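You operate a simulated robot arm through the tools that you are given. There is no shell and no other tool. Be economical: measure what you need, move in short steps, check, and stop when the job is done.

You run a simulated robot arm. Do the job below in one go: nothing can be reset, and whatever is moved stays where it is left.

JOB
Put three of the graphite electrodes from the top of the short steel bench on the silver plate there.

It is judged by the outcome, as a careful person would: the job done as asked, and still so three seconds after it is handed in. It fails if anything else is knocked over, pushed out of place, dropped, spilled or broken.

ROBOT AND FRAMES
A 7-joint arm with a two-finger gripper on a trunk, on a base that drives. Base frame: it is fixed to the floor where the robot stands at the start and does not move with it; the origin is under the middle of the robot, x ahead of it, y to its left, z up; the surface under the hand at the start is at about z = 780. Units: mm, rad, N and s.
With the tool pointing down near the work surface it reaches from about 300 to 740 mm from the robot's upright axis, wherever it stands. Its first joint turns from -2.897 to 2.897 rad. Payload 2.94 kg.
The tool frame sits at the grasp point between the pads (the TCP): z along the fingers, y along the line on which they close. The tips reach 30 mm beyond it. The gripper opens to 138 mm. The gripper's body begins 109 mm behind the TCP.
Orientation is that of the tool frame in the base frame, as a unit quaternion [x, y, z, w]. With the fingers straight down and closing along the base's y, the tool's x points along the base's -x, its y along +y and its z along -z.

CONTROLS
- The arm moves only by the tool drive_tool. Its argument "rows" is a list of rows, each an object of numbers (a shift or turn left out is 0, a gripper value left out holds the last): "claw": the opening, from 0 (shut) to 1 (fully open); "x", "y", "z": the shift along the tool's x, y, z in mm; "rx", "ry", "rz": the turn, a rotation vector about the tool's x, y, z in rad. In form: [{"claw": .., "x": .., "y": .., "z": .., "rx": .., "ry": .., "rz": ..}, ...]. A call has 1 to 8 rows; each row shifts and turns the commanded pose from where the row before left it, along the tool's axes as they then stand. Each row takes 0.2 s and may step no farther than 50 mm and 0.15 rad from the row before; otherwise, or with a gripper value out of range, the whole call is refused. Where a pose cannot be reached the arm comes as near as it can. A force on the tool above 40 N (or 10 N above the force at the start of the call, whichever is more), or a blocked arm, ends the call early, and 0.2 s more pass. Each finger halts on what it meets, pressing with about 26 N; the grip force reading is that of the motor and also rises with nothing between the fingers. The clock runs only during rows and for 0.2 s after the last one: add rows that do not move to give the fingers time. The reply holds the time, the measured pose of the TCP, the force on the tool along the base axes, the opening and the grip force, in the units named above and with some noise, with the torque about the TCP (base axes, N m) and any sound that the robot's microphone picked up.
- Cameras (640 x 400 px; columns grow to the right, rows downward): "scene" is now at [1.7, 143.4, 1471.6]; the picture's right is [0.11, -0.99, 0.00], its down [-0.67, -0.07, -0.74] and it looks along [0.73, 0.08, -0.67] (base axes); focal length 296 px, centre (320, 200). "wrist" rides on the gripper at [71, 19, -146] in the tool frame; the picture's right is [-0.26, 0.97, 0.00], its down [-0.85, -0.23, -0.48] and it looks along [-0.46, -0.12, 0.88] (tool axes); focal length 280 px, centre (320, 200).
- grab_frame(camera): a new picture of that camera. It takes no simulated time.
- move_column(by): slides the trunk up (or, below 0, down) by that many mm; the arm and the scene camera ride with it, the base frame stays. It gives what a move gives, with no picture.
- steer(legs): drives the robot by 1 to 6 legs, each [ahead, left, turn to the left] in mm, mm and rad, along the robot's own axes; the way and the turn of a leg run together, so that a leg with both is an arc; at most 1500 mm and 3.142 rad a leg. The arm and the cameras ride along, it lands a little off, and it stops where it bumps. It gives what a move gives.
- head_to(pan, tilt): turns the head with the scene camera to pan (to the left, within 1.501 rad either way) and tilt (down, from -0.506 to 1.204), counted from straight ahead of the robot. It gives what a move gives.
- probe_pixels(camera, pixels): for up to 12 pixels [column, row] of the newest picture of that camera ("zoom" is the newest enlarged one), the place [x, y, z] in the base frame of the surface seen there, good to about 2 mm. It takes no simulated time.
- inspect(camera, box): a new picture of the part [left, top, right, bottom] of that camera's present view, enlarged. It takes no simulated time.
- sign_off(): hands the job in; it is judged then, once.

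Work in short steps. Measure before you move; look again where a grasp or a placing could have gone wrong, and mend it. You have 110 turns and 90 pictures in all, those below and enlarged ones among them. Open the gripper and draw the arm clear of the work before you hand the job in, unless the task says otherwise; then end with one line.

The tools are called after "Request:" as name(argument=value, ...) on one line, values as JSON. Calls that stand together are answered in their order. drive_tool: Moves the arm, as the interface text tells. Its arguments: {"type":"object","properties":{"rows":{"type":"array"}},"required":["rows"]} The other tools are called the same way: move_column (by) slides the trunk up or down; steer (legs) drives the base; head_to (pan, tilt) turns the head that bears the scene camera; grab_frame (camera) takes a picture; probe_pixels (camera, pixels) gives the place of the surface under pixels of a picture; inspect (camera, box) takes an enlarged picture of a part of a camera's view; sign_off () hands the job in.

At the start:

```text
time_s: 0.0
tool_pos: [414.0, 166.9, 1028.3]
tool_rot: [0.0, 1.0, 0.0, 0.0]
contact_force: [-0.8, -0.3, 0.4]
moment: [0.02, 0.02, 0.02]
gripper_width: 137.9
gripper_force: 0.1
trunk travel left (down, up): [-325.0, 129.0]
robot x, y, heading: [1.0, -4.3, 0.003]
head pan, tilt: [0.11, 0.74]
```

scene: 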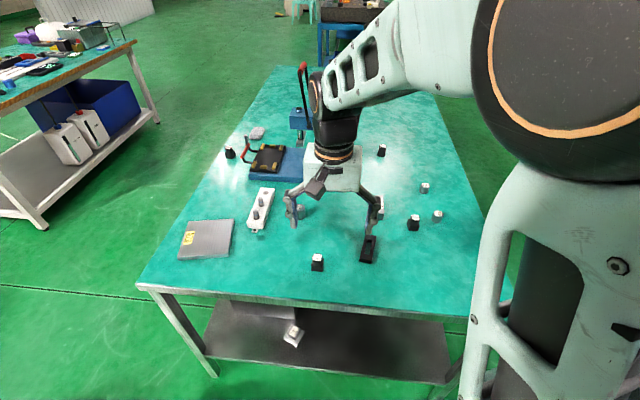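
wrist: 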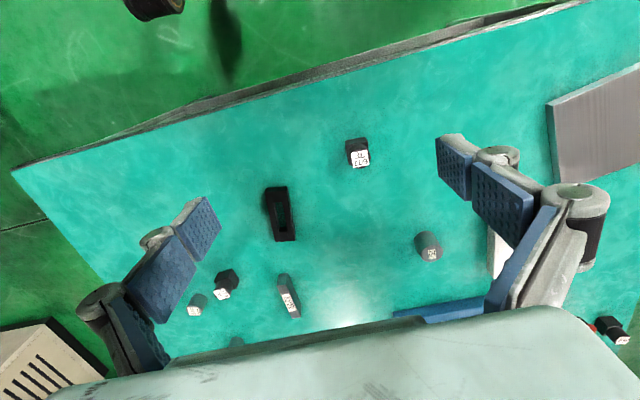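

I see several small black and grey objects on the turquoise bench and a silver plate at about (206,238). I'll enlarge the bench top to tell them apart.

Request:
inspect(camera="scene", box=[140, 100, 340, 290])

Request:
inspect(camera="scene", box=[290, 120, 490, 290])

Request:
inspect(camera="wrist", box=[140, 100, 460, 340])

Request:
inspect(camera="scene", box=[0, 0, 180, 120])

```text
2.11 times, centred on (240, 195) of scene
```

zoom: 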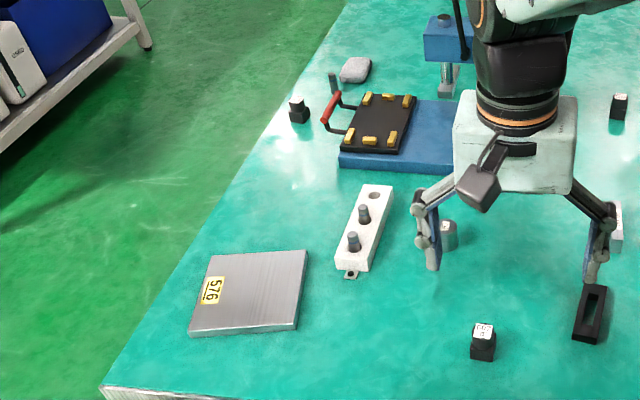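

```text
2.35 times, centred on (390, 205) of scene
```

zoom: 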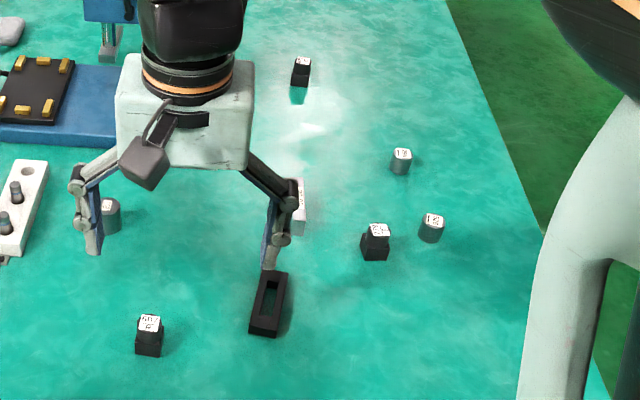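

```text
1.67 times, centred on (300, 220) of wrist
```

zoom: 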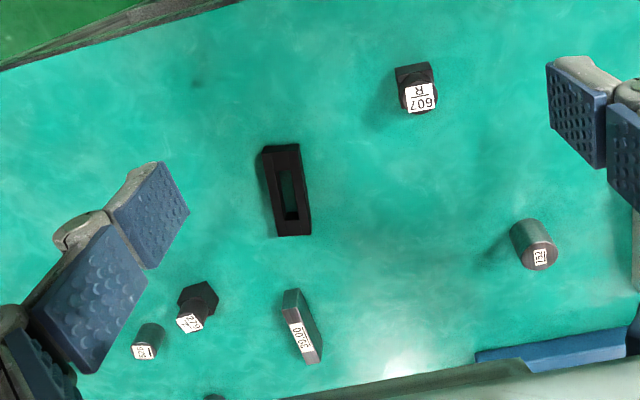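

```text
3.33 times, centred on (90, 60) of scene
```

zoom: 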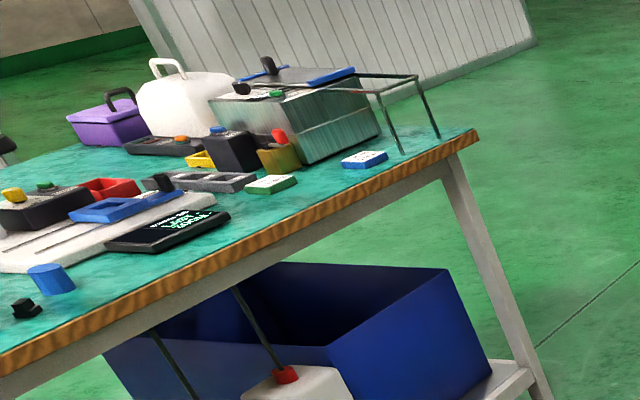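

Black stepped pieces (607 etc.) and grey cylinders both have labels, so I need to tell them apart. I'll locate them all first.

Request:
grab_frame(camera="scene")

Request:
probe_pixels(camera="scene", pixels=[[317, 257], [414, 218], [437, 213], [424, 185], [381, 147], [230, 149], [303, 208], [195, 222], [229, 222], [227, 255], [180, 256], [380, 203]])

Request:
probe_pixels(camera="scene", pixels=[[269, 190], [257, 230], [367, 250], [258, 130], [265, 160], [140, 287], [470, 300], [300, 70], [422, 90], [317, 269], [256, 214], [261, 202]])

```text
83 pictures are left
```

scene: 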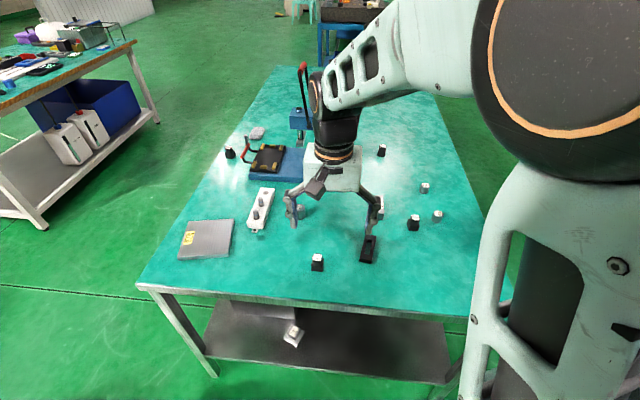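

```text
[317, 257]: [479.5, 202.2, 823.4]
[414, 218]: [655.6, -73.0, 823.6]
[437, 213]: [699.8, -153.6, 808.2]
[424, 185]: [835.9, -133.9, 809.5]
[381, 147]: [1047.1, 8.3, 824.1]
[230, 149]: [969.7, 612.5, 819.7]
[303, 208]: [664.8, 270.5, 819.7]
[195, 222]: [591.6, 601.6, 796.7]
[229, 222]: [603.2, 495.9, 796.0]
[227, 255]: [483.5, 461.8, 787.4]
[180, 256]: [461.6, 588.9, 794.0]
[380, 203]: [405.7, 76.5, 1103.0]
```

```text
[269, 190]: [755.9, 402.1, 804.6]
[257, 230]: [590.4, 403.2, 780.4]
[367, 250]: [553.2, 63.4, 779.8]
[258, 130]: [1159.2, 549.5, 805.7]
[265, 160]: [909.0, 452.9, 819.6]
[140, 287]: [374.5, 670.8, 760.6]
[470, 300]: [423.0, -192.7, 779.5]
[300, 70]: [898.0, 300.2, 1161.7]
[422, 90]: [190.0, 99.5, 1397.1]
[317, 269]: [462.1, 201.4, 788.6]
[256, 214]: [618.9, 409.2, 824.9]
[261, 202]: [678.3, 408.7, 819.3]
```

I'll zoom in on individual pieces.

Request:
inspect(camera="wrist", box=[180, 260, 240, 320])

Request:
inspect(camera="wrist", box=[330, 125, 390, 175])

Request:
inspect(camera="wrist", box=[580, 300, 640, 350])

Request:
inspect(camera="scene", box=[360, 135, 400, 165])

Request:
inspect(camera="scene", box=[210, 115, 270, 170])

Request:
inspect(camera="scene", box=[400, 170, 450, 240])

```text
6.67 times, centred on (210, 290) of wrist
```

zoom: 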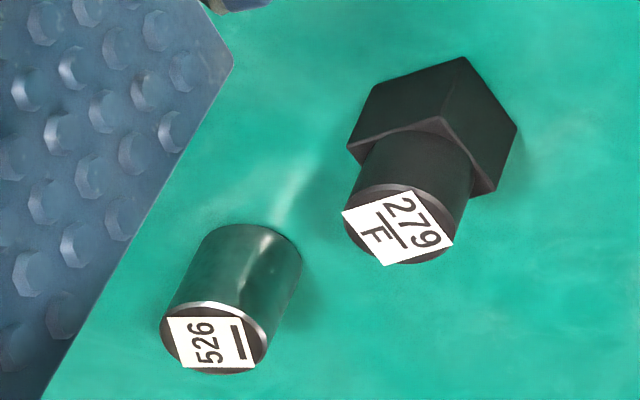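

```text
8.00 times, centred on (360, 150) of wrist
```

zoom: 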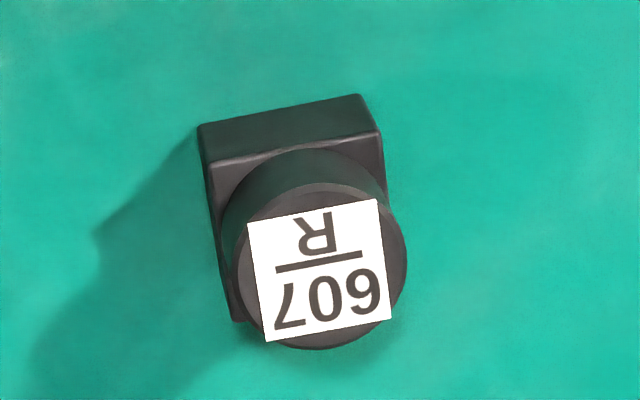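

```text
8.00 times, centred on (610, 325) of wrist
```

zoom: 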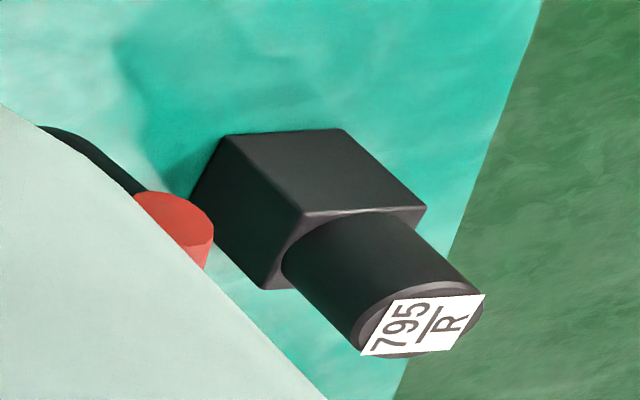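

```text
13.33 times, centred on (380, 150) of scene
```

zoom: 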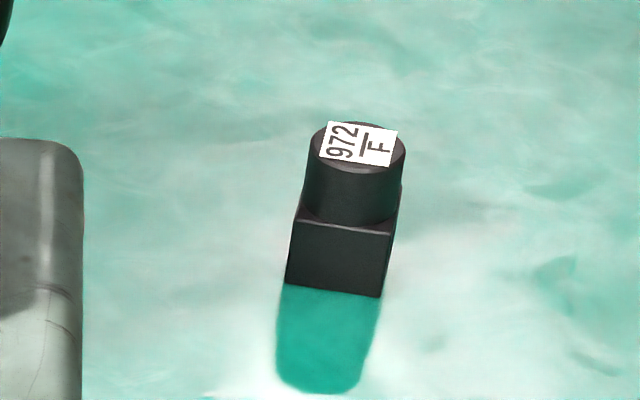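

```text
7.27 times, centred on (240, 142) of scene
```

zoom: 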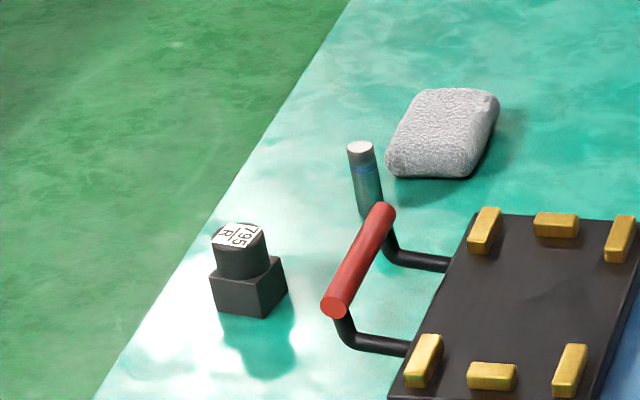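

```text
5.71 times, centred on (425, 205) of scene
```

zoom: 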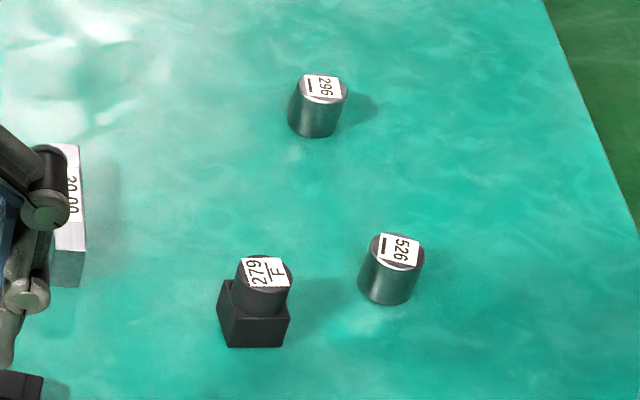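

The black stepped pieces (607, 279, 972, 795) are the graphite electrodes; the grey cylinders (526, 296, 13x) are metal. The plate at about (540,530) is slightly out of reach, so I slide the base 180 mm to the left, from where 607, 279 and the plate are all within reach.

Request:
steer(legs=[[0, 180, 0]])

Request:
grab_frame(camera="scene")

Request:
grab_frame(camera="wrist")

```text
time_s: 2.2
tool_pos: [414.2, 346.9, 1028.1]
tool_rot: [0.001, 1.0, 0.0, 0.0]
contact_force: [1.6, -0.2, -0.2]
moment: [-0.01, -0.02, -0.01]
gripper_width: 138.1
gripper_force: 0.0
trunk travel left (down, up): [-325.0, 129.0]
robot x, y, heading: [-1.4, 182.1, 0.002]
head pan, tilt: [0.11, 0.74]
```

```text
76 pictures are left
```

scene: 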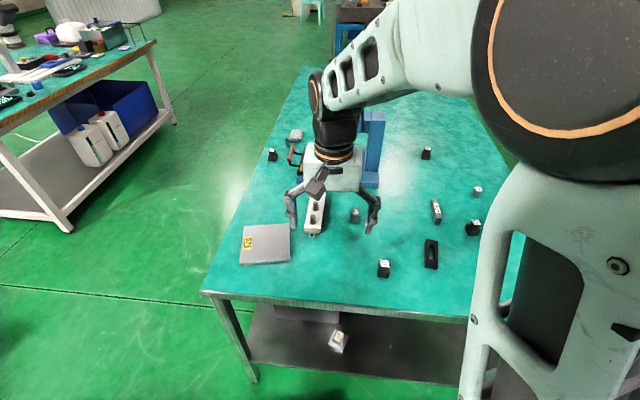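

```text
75 pictures are left
```

wrist: 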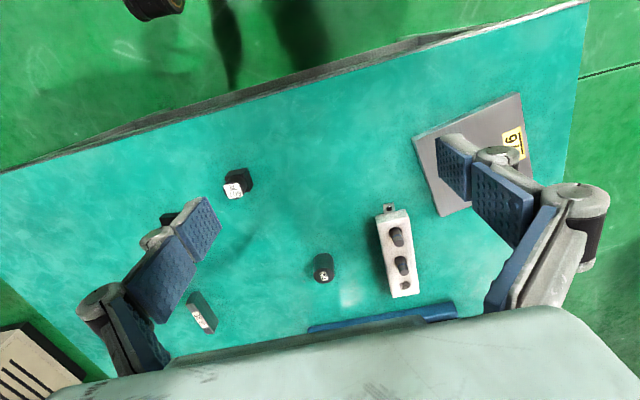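

I now measure electrode 607 closely (scene (383,268), wrist (236,185)), the plate corners, and the gap to the left bench.

Request:
probe_pixels(camera="scene", pixels=[[245, 227], [288, 226], [288, 260], [242, 262], [71, 228], [174, 122], [202, 291], [470, 320], [310, 75], [390, 85], [246, 180], [265, 243]])

Request:
inspect(camera="scene", box=[368, 250, 400, 282])

Request:
inspect(camera="wrist", box=[216, 160, 264, 208])

```text
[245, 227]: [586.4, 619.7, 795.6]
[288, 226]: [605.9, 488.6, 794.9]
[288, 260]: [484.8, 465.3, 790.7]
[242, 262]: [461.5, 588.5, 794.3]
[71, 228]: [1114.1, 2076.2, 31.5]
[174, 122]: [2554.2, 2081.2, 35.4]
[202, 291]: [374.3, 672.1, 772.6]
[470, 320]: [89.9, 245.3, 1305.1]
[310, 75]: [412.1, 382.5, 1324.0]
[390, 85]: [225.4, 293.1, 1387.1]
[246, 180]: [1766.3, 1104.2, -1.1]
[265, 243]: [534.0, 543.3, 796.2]
```

```text
12.50 times, centred on (384, 266) of scene
```

zoom: 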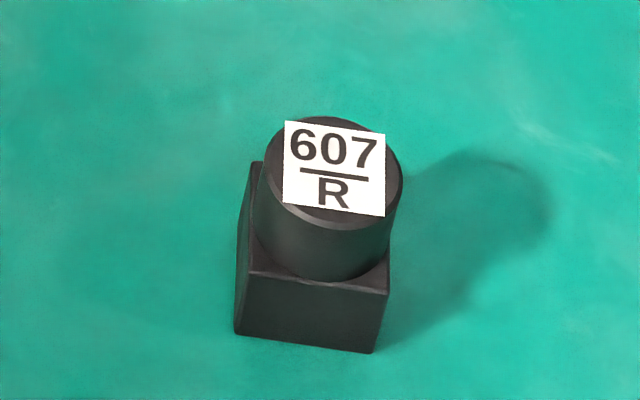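

```text
8.33 times, centred on (240, 184) of wrist
```

zoom: 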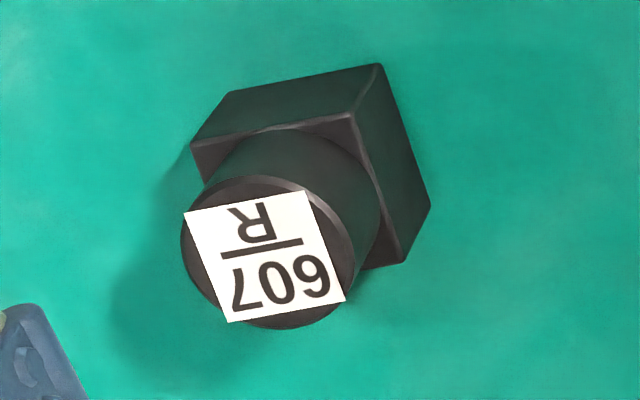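

I probe the corners of 607's base and its top, for its orientation and centre.

Request:
probe_pixels(camera="zoom", pixels=[[197, 147], [351, 120], [401, 258], [230, 95], [378, 70], [426, 205], [270, 252], [300, 100], [265, 190], [270, 320]])

```text
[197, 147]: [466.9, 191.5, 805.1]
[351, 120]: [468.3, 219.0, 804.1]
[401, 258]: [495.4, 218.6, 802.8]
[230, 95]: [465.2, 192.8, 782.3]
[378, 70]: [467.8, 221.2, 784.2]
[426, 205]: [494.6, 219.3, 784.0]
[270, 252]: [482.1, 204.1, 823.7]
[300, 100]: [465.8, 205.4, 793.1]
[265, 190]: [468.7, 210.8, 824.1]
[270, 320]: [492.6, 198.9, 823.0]
```

607's base is a 28 mm square centred on (481,205.5), aligned with the axes, bench top about 780. I move over it, partly closing the gripper, and descend to z≈890 to check.

Request:
drive_tool(rows=[{"claw": 0.55, "x": -22.3, "y": -40}, {"x": -22.3, "y": -40}, {"x": -22.2, "y": -40}, {"y": -21.4, "z": 20}, {"z": 45}, {"z": 45}, {"z": 28}, {}])

Request:
grab_frame(camera="wrist")

```text
time_s: 4.0
tool_pos: [481.8, 205.5, 889.5]
tool_rot: [0.0, 1.0, 0.001, -0.001]
contact_force: [0.0, -0.6, -0.2]
moment: [-0.01, 0.03, 0.02]
gripper_width: 75.9
gripper_force: 0.1
trunk travel left (down, up): [-325.0, 129.0]
robot x, y, heading: [0.2, 175.9, 0.001]
head pan, tilt: [0.11, 0.74]
```

```text
72 pictures are left
```

wrist: 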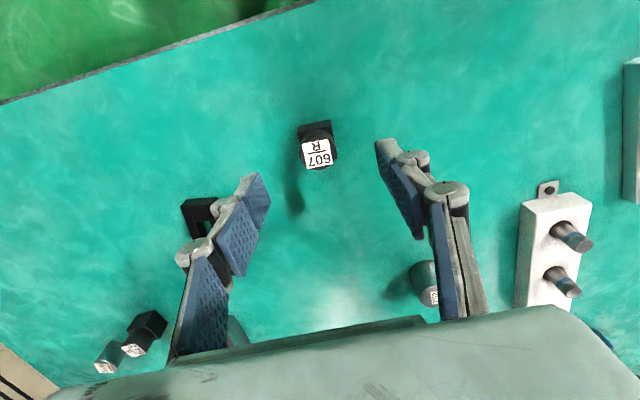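

Centred over it and clear of the neighbours. I descend to z≈815 and close.

Request:
drive_tool(rows=[{"z": 40}, {"z": 34.5}, {}, {"claw": 0.0}, {}, {}, {}])

Request:
grab_frame(camera="wrist")

```text
time_s: 5.6
tool_pos: [480.6, 206.1, 815.7]
tool_rot: [-0.001, 1.0, -0.001, 0.0]
contact_force: [0.2, -0.4, 0.5]
moment: [0.03, 0.01, -0.01]
gripper_width: 29.3
gripper_force: 26.2
trunk travel left (down, up): [-325.0, 129.0]
robot x, y, heading: [0.0, 180.9, -0.002]
head pan, tilt: [0.11, 0.74]
```

```text
71 pictures are left
```

wrist: 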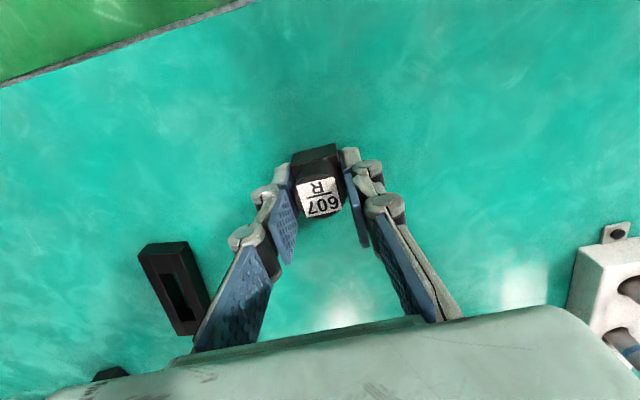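

Gripped at 29.3 mm. I lift and carry it to (505,510) above the plate.

Request:
drive_tool(rows=[{"z": -20}, {"z": -35}, {"z": -30, "y": 20}, {"y": 45}, {"y": 45, "x": -8}, {"y": 45, "x": -8}, {"y": 45, "x": -8.5}, {"y": 45}])

Request:
drive_tool(rows=[{"y": 40}, {"y": 19}, {"z": 20}, {}])

Request:
grab_frame(camera="wrist")

Request:
grab_frame(camera="scene")

```text
time_s: 7.4
tool_pos: [506.0, 451.0, 900.7]
tool_rot: [0.001, 1.0, 0.0, 0.0]
contact_force: [0.0, 1.3, -0.3]
moment: [0.04, 0.0, 0.01]
gripper_width: 28.9
gripper_force: 25.8
trunk travel left (down, up): [-325.0, 129.0]
robot x, y, heading: [1.1, 177.6, -0.006]
head pan, tilt: [0.11, 0.74]
```

```text
time_s: 8.4
tool_pos: [506.3, 509.4, 880.9]
tool_rot: [0.0, 1.0, 0.0, 0.0]
contact_force: [0.8, -0.4, -0.5]
moment: [0.03, 0.01, -0.04]
gripper_width: 28.9
gripper_force: 26.1
trunk travel left (down, up): [-325.0, 129.0]
robot x, y, heading: [2.6, 175.7, 0.001]
head pan, tilt: [0.11, 0.74]
```

```text
70 pictures are left
```

wrist: 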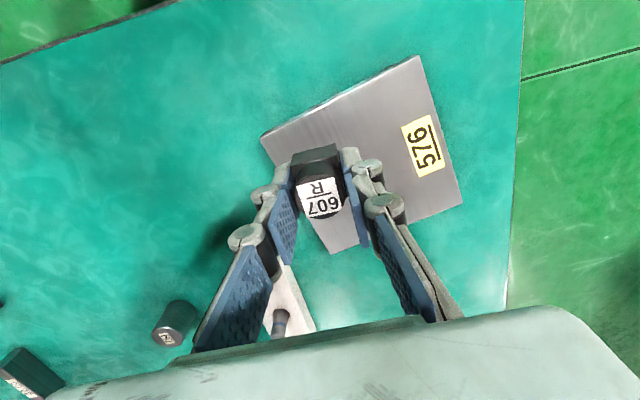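

```text
69 pictures are left
```

scene: 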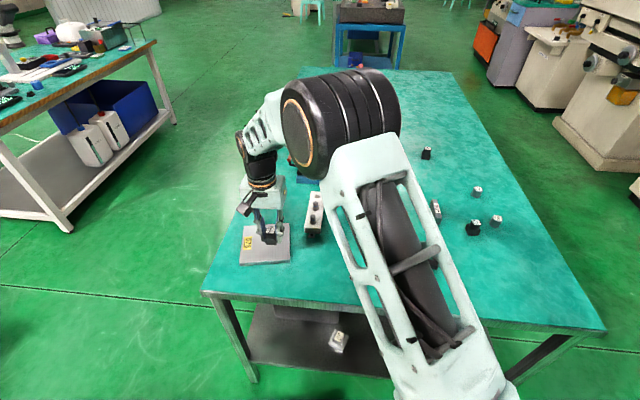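

607 is above the plate. I lower it gently and stop at z≈833.

Request:
drive_tool(rows=[{"z": 25}, {"z": 15}, {"z": 6}, {}])

Request:
inspect(camera="scene", box=[235, 210, 305, 270])

```text
time_s: 9.4
tool_pos: [506.1, 510.4, 834.7]
tool_rot: [0.001, 1.0, -0.001, 0.001]
contact_force: [-0.7, -0.4, -0.3]
moment: [0.01, 0.0, -0.05]
gripper_width: 29.1
gripper_force: 26.1
trunk travel left (down, up): [-325.0, 129.0]
robot x, y, heading: [-2.1, 181.5, 0.002]
head pan, tilt: [0.11, 0.74]
```

```text
6.67 times, centred on (270, 240) of scene
```

zoom: 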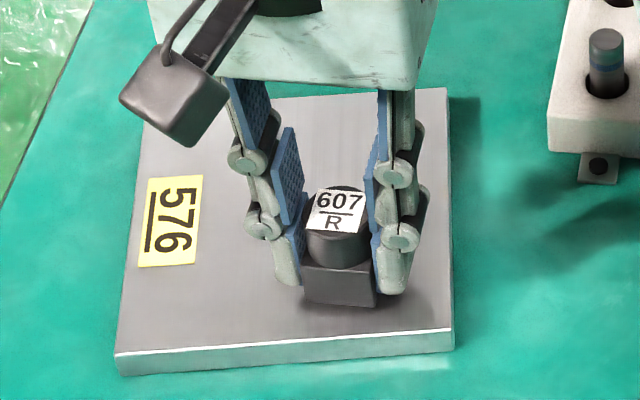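

Just above the plate. I lower a touch more in small steps, watching the force, then open slightly.

Request:
drive_tool(rows=[{"z": 1.5}, {"z": 1}, {}])

Request:
drive_tool(rows=[{"claw": 0.3}, {}, {}, {}])

Request:
grab_frame(camera="wrist")

```text
time_s: 10.2
tool_pos: [505.6, 510.4, 832.0]
tool_rot: [0.0, 1.0, 0.0, 0.0]
contact_force: [0.6, -0.1, -0.5]
moment: [0.0, -0.02, 0.01]
gripper_width: 29.2
gripper_force: 26.0
trunk travel left (down, up): [-325.0, 129.0]
robot x, y, heading: [-1.0, 182.2, 0.0]
head pan, tilt: [0.11, 0.74]
```

```text
time_s: 11.2
tool_pos: [506.5, 510.3, 832.4]
tool_rot: [0.0, 1.0, 0.0, 0.0]
contact_force: [0.0, -0.6, -0.5]
moment: [0.03, -0.01, 0.02]
gripper_width: 41.2
gripper_force: 0.1
trunk travel left (down, up): [-325.0, 129.0]
robot x, y, heading: [-5.4, 177.6, 0.003]
head pan, tilt: [0.11, 0.74]
```

```text
67 pictures are left
```

wrist: 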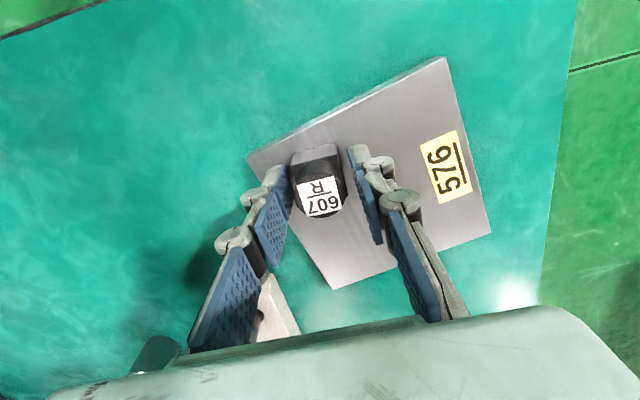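

607 stands on the plate. I raise the hand and head toward 279.

Request:
drive_tool(rows=[{"z": -45}, {"z": -50}, {"z": -40, "y": -20}, {"y": -48}, {"y": -48}, {"y": -48}, {"y": -48}, {"y": -48}])

Request:
drive_tool(rows=[{"y": -48, "x": -10}, {"y": -48, "x": -10}, {"y": -48, "x": -10}, {"y": -48, "x": -10}, {"y": -48, "x": -10}, {"y": -35, "x": -10}, {}])

Request:
grab_frame(camera="wrist")

Request:
grab_frame(camera="scene")

```text
time_s: 13.0
tool_pos: [505.2, 248.3, 968.2]
tool_rot: [0.001, 1.0, 0.0, 0.0]
contact_force: [-0.3, -0.5, -0.2]
moment: [0.0, 0.02, 0.01]
gripper_width: 41.0
gripper_force: 0.0
trunk travel left (down, up): [-325.0, 129.0]
robot x, y, heading: [0.4, 182.3, -0.006]
head pan, tilt: [0.11, 0.74]
```

```text
time_s: 14.6
tool_pos: [565.7, -26.0, 967.2]
tool_rot: [0.0, 1.0, 0.0, 0.0]
contact_force: [0.0, 0.3, 0.8]
moment: [0.0, 0.0, -0.02]
gripper_width: 41.6
gripper_force: 0.0
trunk travel left (down, up): [-325.0, 129.0]
robot x, y, heading: [-0.0, 176.7, 0.004]
head pan, tilt: [0.11, 0.74]
```

```text
66 pictures are left
```

wrist: 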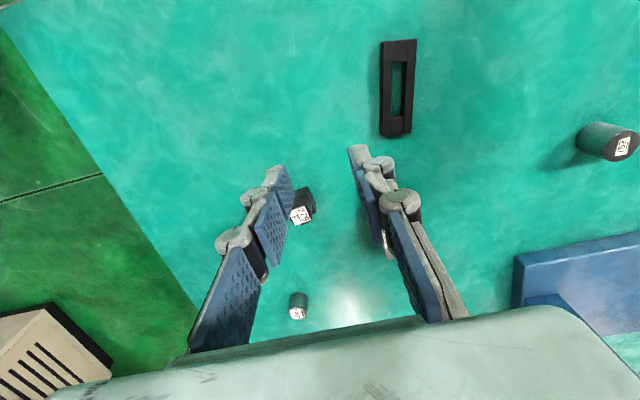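

```text
65 pictures are left
```

scene: 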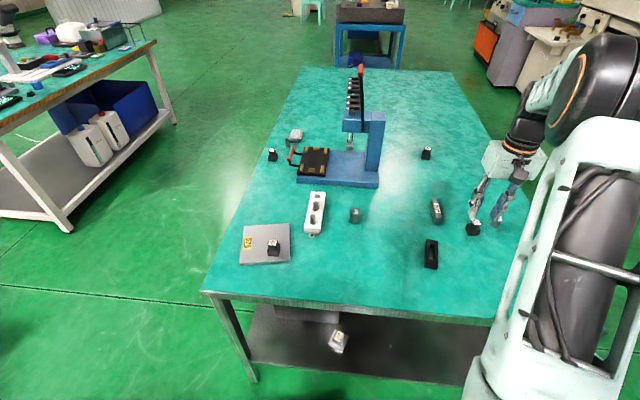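

279 is at scene (474,228), wrist (303,207). I zoom in both views to get its corners.

Request:
inspect(camera="scene", box=[456, 212, 492, 240])

Request:
inspect(camera="wrist", box=[280, 180, 330, 230])

```text
14.29 times, centred on (474, 226) of scene
```

zoom: 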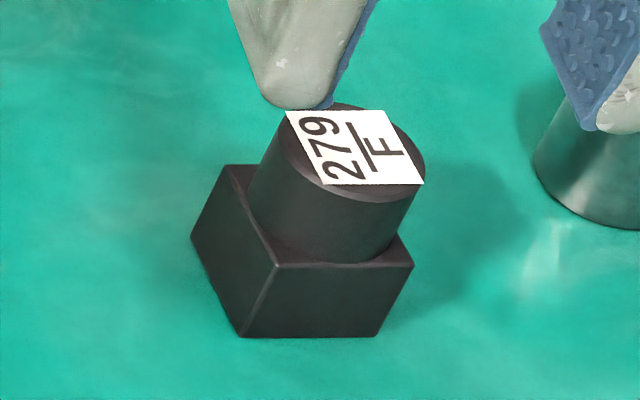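

```text
8.00 times, centred on (305, 205) of wrist
```

zoom: 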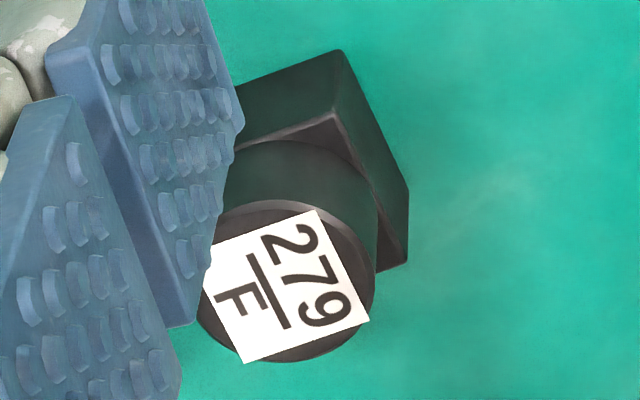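

I probe its corners in the wrist zoom.

Request:
probe_pixels(camera="zoom", pixels=[[334, 116], [377, 262], [342, 56], [405, 200], [245, 142], [290, 124], [360, 200], [380, 140], [290, 290], [372, 270]])

Request:
inspect(camera="scene", box=[456, 212, 492, 240])

Request:
probe_pixels(camera="zoom", pixels=[[277, 268], [410, 266], [195, 237], [230, 170], [242, 334], [374, 334], [350, 155], [340, 300], [235, 260]])

```text
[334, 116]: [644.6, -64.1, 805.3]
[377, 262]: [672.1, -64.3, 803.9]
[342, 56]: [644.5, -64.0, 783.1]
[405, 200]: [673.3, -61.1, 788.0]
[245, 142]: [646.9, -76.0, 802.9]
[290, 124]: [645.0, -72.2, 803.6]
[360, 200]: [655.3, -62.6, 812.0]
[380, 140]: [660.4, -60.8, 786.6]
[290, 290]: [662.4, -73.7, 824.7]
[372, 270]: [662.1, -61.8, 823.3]
```

```text
14.29 times, centred on (474, 226) of scene
```

zoom: 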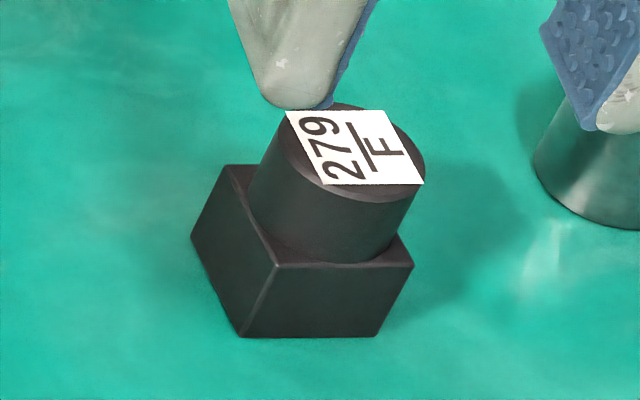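

```text
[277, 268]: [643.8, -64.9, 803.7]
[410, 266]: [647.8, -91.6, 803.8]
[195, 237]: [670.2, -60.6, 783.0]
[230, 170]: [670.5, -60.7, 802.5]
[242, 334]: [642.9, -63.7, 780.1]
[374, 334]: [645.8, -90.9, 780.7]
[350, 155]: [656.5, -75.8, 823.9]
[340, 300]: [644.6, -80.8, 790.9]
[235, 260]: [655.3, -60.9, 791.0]
```

279's base centre is (659,-76.5), yaw about +0.12 rad. I move over it with the gripper a bit wider, turn to match and come down to z≈890.

Request:
drive_tool(rows=[{"x": -40, "y": -20, "claw": 0.45}, {"x": -40, "y": -20}, {"x": -13.5, "y": -10.5}, {"rz": -0.12}, {"z": 40}, {"z": 37}, {}])

Request:
grab_frame(camera="wrist")

```text
time_s: 16.2
tool_pos: [660.1, -76.1, 889.1]
tool_rot: [-0.06, 0.998, 0.0, 0.001]
contact_force: [0.5, -0.5, -0.3]
moment: [0.02, 0.0, 0.01]
gripper_width: 61.9
gripper_force: 0.0
trunk travel left (down, up): [-325.0, 129.0]
robot x, y, heading: [-3.7, 176.6, 0.003]
head pan, tilt: [0.11, 0.74]
```

```text
61 pictures are left
```

wrist: 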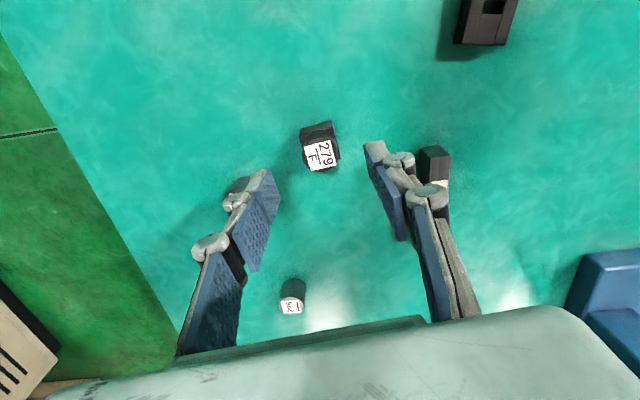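

The gauge block lies right of the right finger and 526 hides behind the left finger; I check how far they are before descending.

Request:
probe_pixels(camera="wrist", pixels=[[421, 153], [447, 155], [421, 148], [444, 185], [236, 182], [233, 190]])

Request:
inspect(camera="scene", box=[410, 180, 530, 250])

Request:
probe_pixels(camera="zoom", pixels=[[131, 160], [145, 235], [170, 230], [110, 110]])

```text
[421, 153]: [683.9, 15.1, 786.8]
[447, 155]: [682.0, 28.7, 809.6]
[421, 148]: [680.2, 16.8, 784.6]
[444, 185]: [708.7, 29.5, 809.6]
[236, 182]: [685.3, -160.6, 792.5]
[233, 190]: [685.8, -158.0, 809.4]
```

```text
5.33 times, centred on (470, 215) of scene
```

zoom: 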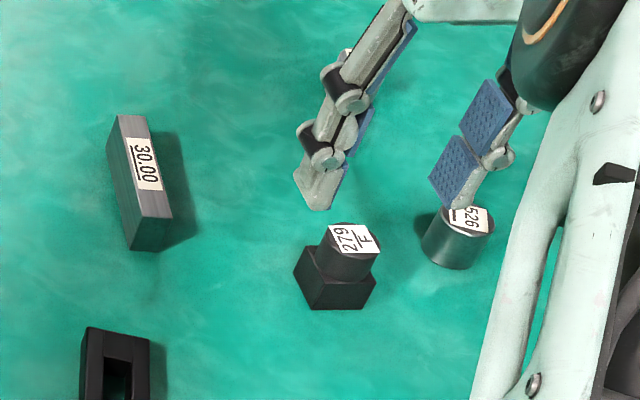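

```text
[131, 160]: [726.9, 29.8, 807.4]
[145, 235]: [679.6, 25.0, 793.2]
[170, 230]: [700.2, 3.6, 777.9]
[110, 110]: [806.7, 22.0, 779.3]
```

Both neighbours are over 20 mm clear of the fingers. I descend to z≈815 and close.

Request:
drive_tool(rows=[{"z": 40}, {"z": 34}, {}, {"claw": 0.0}, {}, {}, {}])

Request:
grab_frame(camera="wrist")

```text
time_s: 17.8
tool_pos: [657.8, -76.2, 816.2]
tool_rot: [-0.06, 0.998, 0.0, 0.0]
contact_force: [0.2, 0.6, 0.6]
moment: [-0.03, 0.02, -0.03]
gripper_width: 29.3
gripper_force: 26.1
trunk travel left (down, up): [-325.0, 129.0]
robot x, y, heading: [-4.6, 177.5, 0.002]
head pan, tilt: [0.11, 0.74]
```

```text
59 pictures are left
```

wrist: 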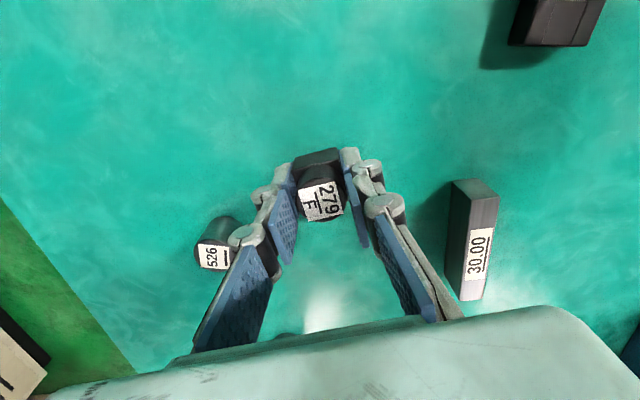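

Gripped. I lift, turn back square and carry it toward the plate.

Request:
drive_tool(rows=[{"z": -20}, {"z": -40}, {"z": -45}, {"rz": 0.12}, {"x": 20, "y": 42}, {"x": 20, "y": 42}, {"x": 20, "y": 42}, {"x": 20, "y": 42}])

Request:
drive_tool(rows=[{"x": 10, "y": 45}, {"y": 48}, {"y": 48}, {"y": 48}, {"y": 48}, {"y": 48}, {"y": 48}, {"y": 48}])

Request:
drive_tool(rows=[{"y": 42}, {}])

Request:
grab_frame(camera="wrist")

Request:
grab_frame(camera="scene")

```text
time_s: 19.6
tool_pos: [579.4, 91.9, 920.9]
tool_rot: [0.0, 1.0, 0.0, 0.0]
contact_force: [-0.9, -1.1, -0.1]
moment: [0.01, 0.01, 0.01]
gripper_width: 29.3
gripper_force: 25.9
trunk travel left (down, up): [-325.0, 129.0]
robot x, y, heading: [-0.8, 177.9, -0.001]
head pan, tilt: [0.11, 0.74]
```

```text
time_s: 21.4
tool_pos: [568.7, 473.6, 920.9]
tool_rot: [-0.001, 1.0, 0.0, 0.001]
contact_force: [0.3, -0.5, -1.0]
moment: [0.02, 0.01, -0.03]
gripper_width: 29.3
gripper_force: 26.1
trunk travel left (down, up): [-325.0, 129.0]
robot x, y, heading: [0.5, 177.2, -0.001]
head pan, tilt: [0.11, 0.74]
```

```text
time_s: 22.0
tool_pos: [570.0, 514.7, 921.0]
tool_rot: [0.001, 1.0, -0.001, 0.001]
contact_force: [0.6, -0.2, -1.1]
moment: [-0.03, 0.02, 0.0]
gripper_width: 29.2
gripper_force: 25.6
trunk travel left (down, up): [-325.0, 129.0]
robot x, y, heading: [0.8, 181.4, -0.0]
head pan, tilt: [0.11, 0.74]
```

```text
58 pictures are left
```

wrist: 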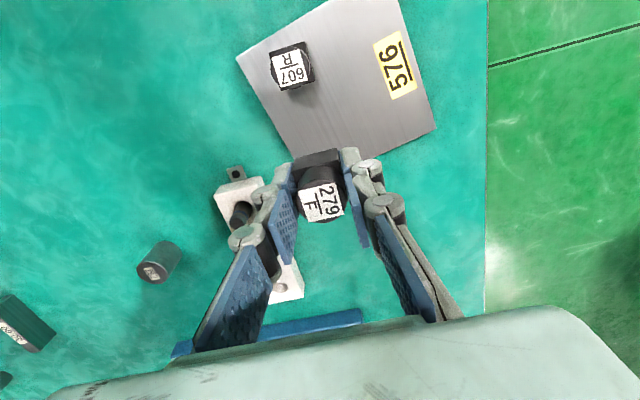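

```text
57 pictures are left
```

scene: 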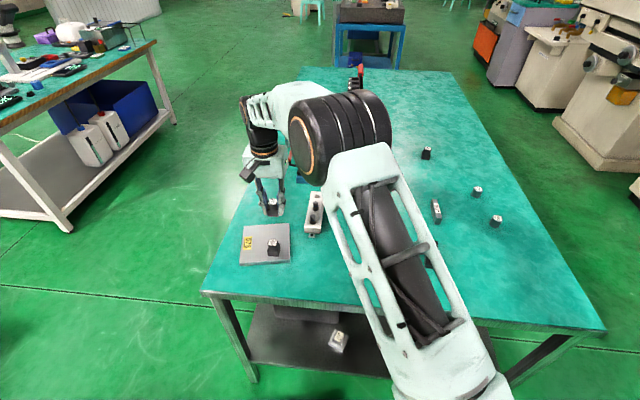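

Position (570,515) is on the plate with 607 65 mm in front. I lower to z≈836.

Request:
drive_tool(rows=[{"z": 40}, {"z": 30}, {"z": 14}, {}])

Request:
inspect(camera="scene", box=[235, 205, 305, 270])

Request:
grab_frame(camera="wrist")

```text
time_s: 23.0
tool_pos: [569.0, 515.5, 835.2]
tool_rot: [-0.001, 1.0, 0.0, 0.0]
contact_force: [-0.1, -0.7, -0.8]
moment: [0.0, -0.02, -0.01]
gripper_width: 29.1
gripper_force: 26.0
trunk travel left (down, up): [-325.0, 129.0]
robot x, y, heading: [-3.7, 178.5, -0.002]
head pan, tilt: [0.11, 0.74]
```

```text
6.15 times, centred on (270, 238) of scene
```

zoom: 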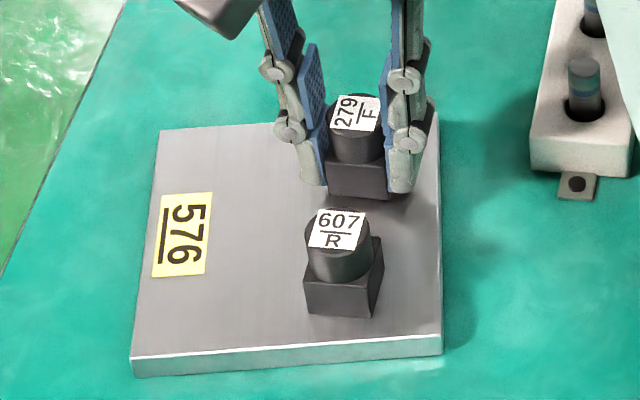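

```text
55 pictures are left
```

wrist: 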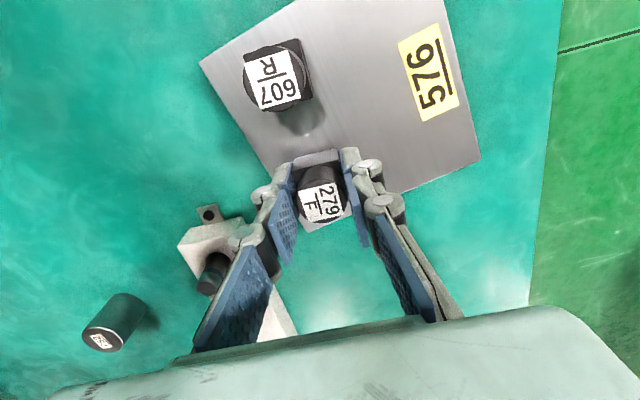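

279 is fully over the plate, about 2.5 mm above. I lower the rest and release.

Request:
drive_tool(rows=[{"z": 1.5}, {"z": 1}, {}, {"claw": 0.3}, {}, {}, {}])

Request:
drive_tool(rows=[{"z": -30}, {"z": -45}, {"z": -45}, {"z": -45}, {"x": 30, "y": -30}, {"x": 30, "y": -30}, {"x": 30, "y": -30}, {}])

Request:
inspect(camera="scene", box=[235, 205, 305, 270])

Request:
grab_frame(camera="scene")

```text
time_s: 24.6
tool_pos: [568.0, 515.7, 834.5]
tool_rot: [0.0, 1.0, 0.0, 0.0]
contact_force: [-0.3, -0.5, 0.2]
moment: [0.02, -0.02, 0.01]
gripper_width: 41.3
gripper_force: 0.2
trunk travel left (down, up): [-325.0, 129.0]
robot x, y, heading: [2.0, 179.8, -0.004]
head pan, tilt: [0.11, 0.74]
```

```text
time_s: 26.4
tool_pos: [478.8, 424.7, 999.1]
tool_rot: [0.0, 1.0, 0.001, 0.0]
contact_force: [0.2, 0.1, 0.3]
moment: [0.03, 0.0, 0.03]
gripper_width: 41.5
gripper_force: 0.0
trunk travel left (down, up): [-325.0, 129.0]
robot x, y, heading: [0.0, 179.6, 0.003]
head pan, tilt: [0.11, 0.74]
```

```text
6.15 times, centred on (270, 238) of scene
```

zoom: 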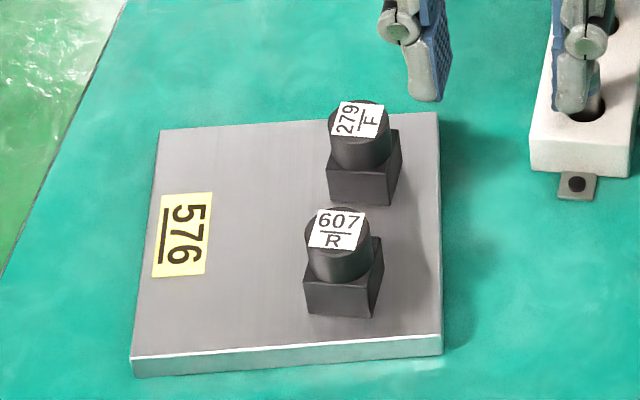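

```text
53 pictures are left
```

scene: 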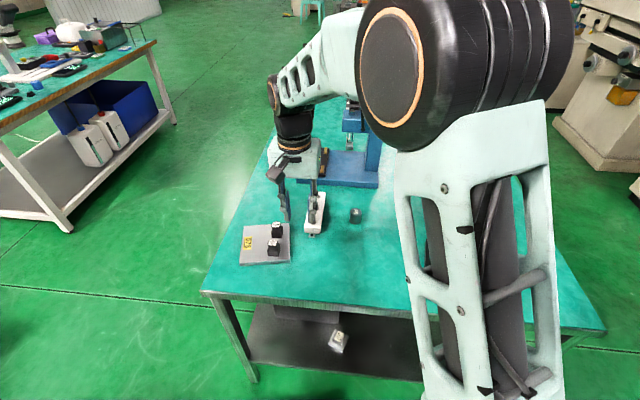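

Both stand well on the plate. For the third I take 795 from the left side of the bench: first I check the bench's left edge and that the floor there is free.

Request:
probe_pixels(camera="scene", pixels=[[206, 289], [216, 262], [232, 215], [252, 172], [264, 150], [277, 232], [274, 250], [290, 240], [250, 242], [160, 200], [200, 130]])

Request:
head_to(pan=0.8, tilt=0.6)

Request:
grab_frame(camera="scene")

```text
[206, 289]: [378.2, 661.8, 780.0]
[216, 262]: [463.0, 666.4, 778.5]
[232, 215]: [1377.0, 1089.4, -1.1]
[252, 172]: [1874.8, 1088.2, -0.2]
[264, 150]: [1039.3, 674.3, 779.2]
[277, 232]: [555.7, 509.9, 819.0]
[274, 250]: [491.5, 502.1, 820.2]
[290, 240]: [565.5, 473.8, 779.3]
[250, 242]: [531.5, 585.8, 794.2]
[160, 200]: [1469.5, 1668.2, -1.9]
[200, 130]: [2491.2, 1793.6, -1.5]
```

```text
time_s: 27.5
tool_pos: [479.2, 425.5, 1000.0]
tool_rot: [0.0, 1.0, 0.0, 0.0]
contact_force: [0.4, 0.4, 0.2]
moment: [-0.03, 0.01, 0.03]
gripper_width: 41.2
gripper_force: 0.1
trunk travel left (down, up): [-325.0, 129.0]
robot x, y, heading: [-3.6, 181.2, 0.002]
head pan, tilt: [0.799, 0.6]
```

```text
52 pictures are left
```

scene: 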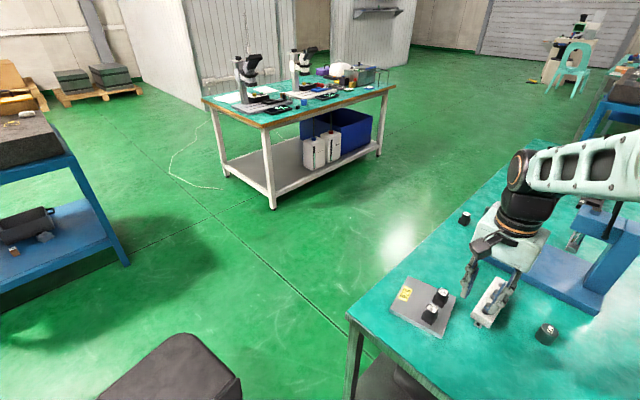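

The floor left of the bench is open, but something dark is at (170,370) and a blue table is at the left; I check where they are.

Request:
head_to(pan=0.8, tilt=1.1)

Request:
probe_pixels(camera="scene", pixels=[[180, 340], [220, 370], [130, 265], [60, 160], [272, 208], [120, 390]])

Request:
grab_frame(camera="scene")

```text
time_s: 28.4
tool_pos: [478.0, 424.3, 999.7]
tool_rot: [0.0, 1.0, 0.0, 0.0]
contact_force: [0.7, -0.2, -0.3]
moment: [0.0, 0.02, 0.01]
gripper_width: 41.1
gripper_force: 0.0
trunk travel left (down, up): [-325.0, 129.0]
robot x, y, heading: [-2.2, 179.2, 0.001]
head pan, tilt: [0.799, 1.1]
```

```text
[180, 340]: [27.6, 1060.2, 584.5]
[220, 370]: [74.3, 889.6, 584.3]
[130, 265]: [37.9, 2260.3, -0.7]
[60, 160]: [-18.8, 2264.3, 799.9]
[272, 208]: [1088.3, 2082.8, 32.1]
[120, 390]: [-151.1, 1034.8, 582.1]
```

```text
51 pictures are left
```

scene: 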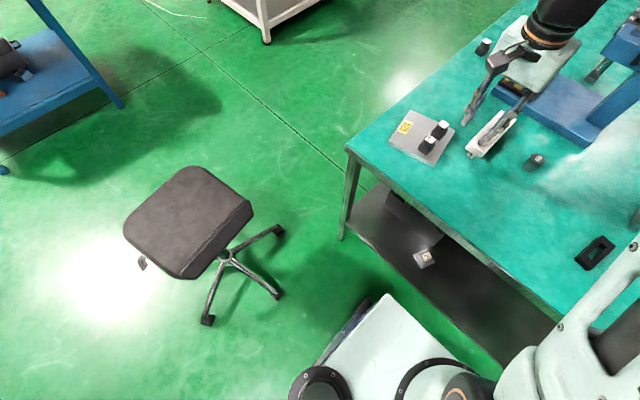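

There's a wheeled stool in the way (seat near x -150…75, y 890…). I measure its full extent, casters and my own base size to plan around it.

Request:
probe_pixels(camera="scene", pixels=[[190, 170], [126, 226], [190, 276], [250, 210], [208, 320], [278, 295], [281, 230], [388, 297], [345, 325], [320, 358], [143, 264], [122, 104]])

Request:
head_to(pan=1.45, tilt=0.75)

Request:
grab_frame(camera="scene")

Request:
head_to(pan=-0.9, tilt=0.7)

Request:
grab_frame(camera="scene")

```text
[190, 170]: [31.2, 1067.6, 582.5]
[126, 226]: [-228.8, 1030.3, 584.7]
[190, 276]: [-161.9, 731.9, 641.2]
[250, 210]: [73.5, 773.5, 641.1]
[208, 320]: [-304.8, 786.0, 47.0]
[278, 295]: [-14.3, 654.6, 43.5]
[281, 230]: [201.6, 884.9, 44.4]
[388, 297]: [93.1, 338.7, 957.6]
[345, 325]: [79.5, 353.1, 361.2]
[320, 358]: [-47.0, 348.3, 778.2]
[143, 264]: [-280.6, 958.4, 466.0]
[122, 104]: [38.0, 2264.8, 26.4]
```

```text
time_s: 29.4
tool_pos: [478.6, 423.7, 999.8]
tool_rot: [0.0, 1.0, -0.001, 0.001]
contact_force: [0.0, -0.3, -0.2]
moment: [0.0, 0.02, 0.0]
gripper_width: 41.0
gripper_force: 0.0
trunk travel left (down, up): [-325.0, 129.0]
robot x, y, heading: [0.4, 177.6, -0.001]
head pan, tilt: [1.45, 0.75]
```

```text
50 pictures are left
```

scene: 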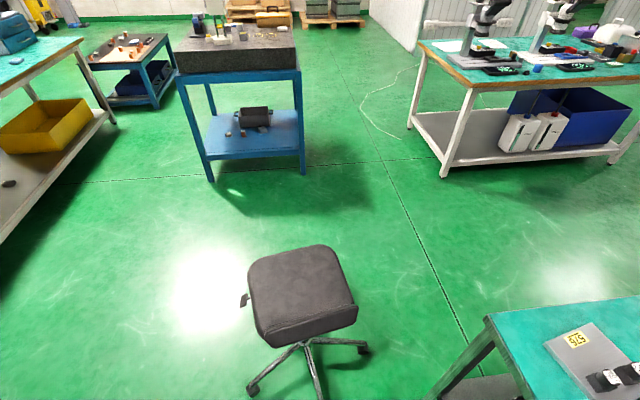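

```text
time_s: 31.6
tool_pos: [478.8, 426.4, 1000.0]
tool_rot: [0.001, 1.0, -0.001, 0.001]
contact_force: [0.5, -0.1, -0.6]
moment: [-0.02, 0.0, 0.03]
gripper_width: 41.2
gripper_force: 0.1
trunk travel left (down, up): [-325.0, 129.0]
robot x, y, heading: [-2.0, 183.0, 0.002]
head pan, tilt: [-0.901, 0.7]
```

```text
49 pictures are left
```

scene: 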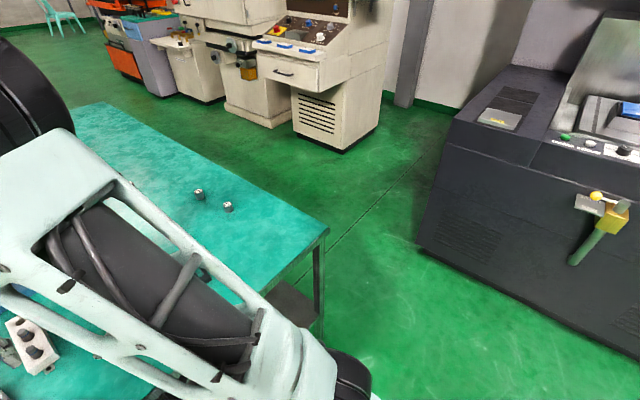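

Both sides have aisles; I measure the right side ones.

Request:
probe_pixels(camera="scene", pixels=[[325, 230], [200, 150], [100, 105], [420, 248], [520, 295], [340, 152], [292, 132], [260, 125], [225, 105], [320, 320], [380, 250], [452, 150]])

```text
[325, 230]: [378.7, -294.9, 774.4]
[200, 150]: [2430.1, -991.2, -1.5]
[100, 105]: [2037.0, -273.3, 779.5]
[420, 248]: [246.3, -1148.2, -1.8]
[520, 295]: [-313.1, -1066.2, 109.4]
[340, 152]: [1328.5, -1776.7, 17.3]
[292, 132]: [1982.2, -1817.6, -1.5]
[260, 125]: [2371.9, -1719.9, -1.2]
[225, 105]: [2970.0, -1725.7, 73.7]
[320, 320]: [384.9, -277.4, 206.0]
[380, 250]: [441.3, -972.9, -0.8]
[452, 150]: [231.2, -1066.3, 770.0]
```

The left aisle is blocked by the stool, but the right aisle (bench edge y≈-290, machine y≈-1066) is passable, so I'll fetch 972 from there. First I tuck the arm in front of the robot and look down the right side.

Request:
drive_tool(rows=[{"z": -30, "x": 20, "y": -35}, {"z": -30, "x": 20, "y": -35}, {"x": 20, "y": -35}, {"x": 20, "y": -35}, {"x": 20, "y": -35}, {"x": 20, "y": -35}, {"x": 10, "y": -35}])

Request:
head_to(pan=-1.4, tilt=1.1)

Request:
grab_frame(camera="scene")

```text
refused: row 1 steps farther than a row can; nothing moved
```

```text
time_s: 32.5
tool_pos: [478.4, 424.6, 998.8]
tool_rot: [0.0, 1.0, 0.0, 0.0]
contact_force: [0.4, -1.8, -0.3]
moment: [0.0, 0.04, 0.03]
gripper_width: 41.3
gripper_force: 0.0
trunk travel left (down, up): [-325.0, 129.0]
robot x, y, heading: [1.2, 177.9, -0.001]
head pan, tilt: [-1.4, 1.1]
```

```text
48 pictures are left
```

scene: 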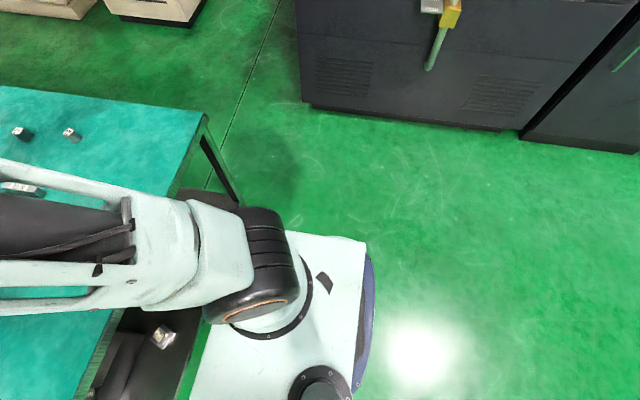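

The base platform shows here; I probe its edges and the machine's protruding handle, and retract the arm with smaller steps.

Request:
probe_pixels(camera="scene", pixels=[[372, 300], [362, 242], [290, 236], [365, 260], [192, 392], [210, 340], [360, 380], [446, 12], [430, 65], [310, 105], [520, 130], [290, 200]])

Request:
drive_tool(rows=[{"z": -25, "x": 20, "y": -35}, {"z": -25, "x": 20, "y": -35}, {"x": 20, "y": -35}, {"x": 20, "y": -35}, {"x": 20, "y": -35}, {"x": 20, "y": -35}, {"x": 10, "y": -35}])

```text
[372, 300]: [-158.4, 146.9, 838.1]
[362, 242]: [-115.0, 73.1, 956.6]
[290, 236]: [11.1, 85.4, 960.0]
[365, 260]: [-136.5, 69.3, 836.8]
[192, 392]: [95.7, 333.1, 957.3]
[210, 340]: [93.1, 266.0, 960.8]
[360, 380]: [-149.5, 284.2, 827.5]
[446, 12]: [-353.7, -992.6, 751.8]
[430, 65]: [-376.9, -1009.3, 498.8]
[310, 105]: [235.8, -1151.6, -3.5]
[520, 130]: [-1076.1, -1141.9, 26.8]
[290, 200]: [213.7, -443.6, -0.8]
```

```text
time_s: 34.3
tool_pos: [340.1, 177.6, 1013.9]
tool_rot: [0.003, 0.998, -0.004, -0.057]
contact_force: [0.0, -0.5, -0.7]
moment: [-0.03, 0.01, 0.02]
gripper_width: 41.3
gripper_force: 0.1
trunk travel left (down, up): [-325.0, 129.0]
robot x, y, heading: [-1.7, 178.6, -0.001]
head pan, tilt: [-1.4, 1.1]
stopped in row 7: the arm was blocked; the commanded pose is now the measured one
```

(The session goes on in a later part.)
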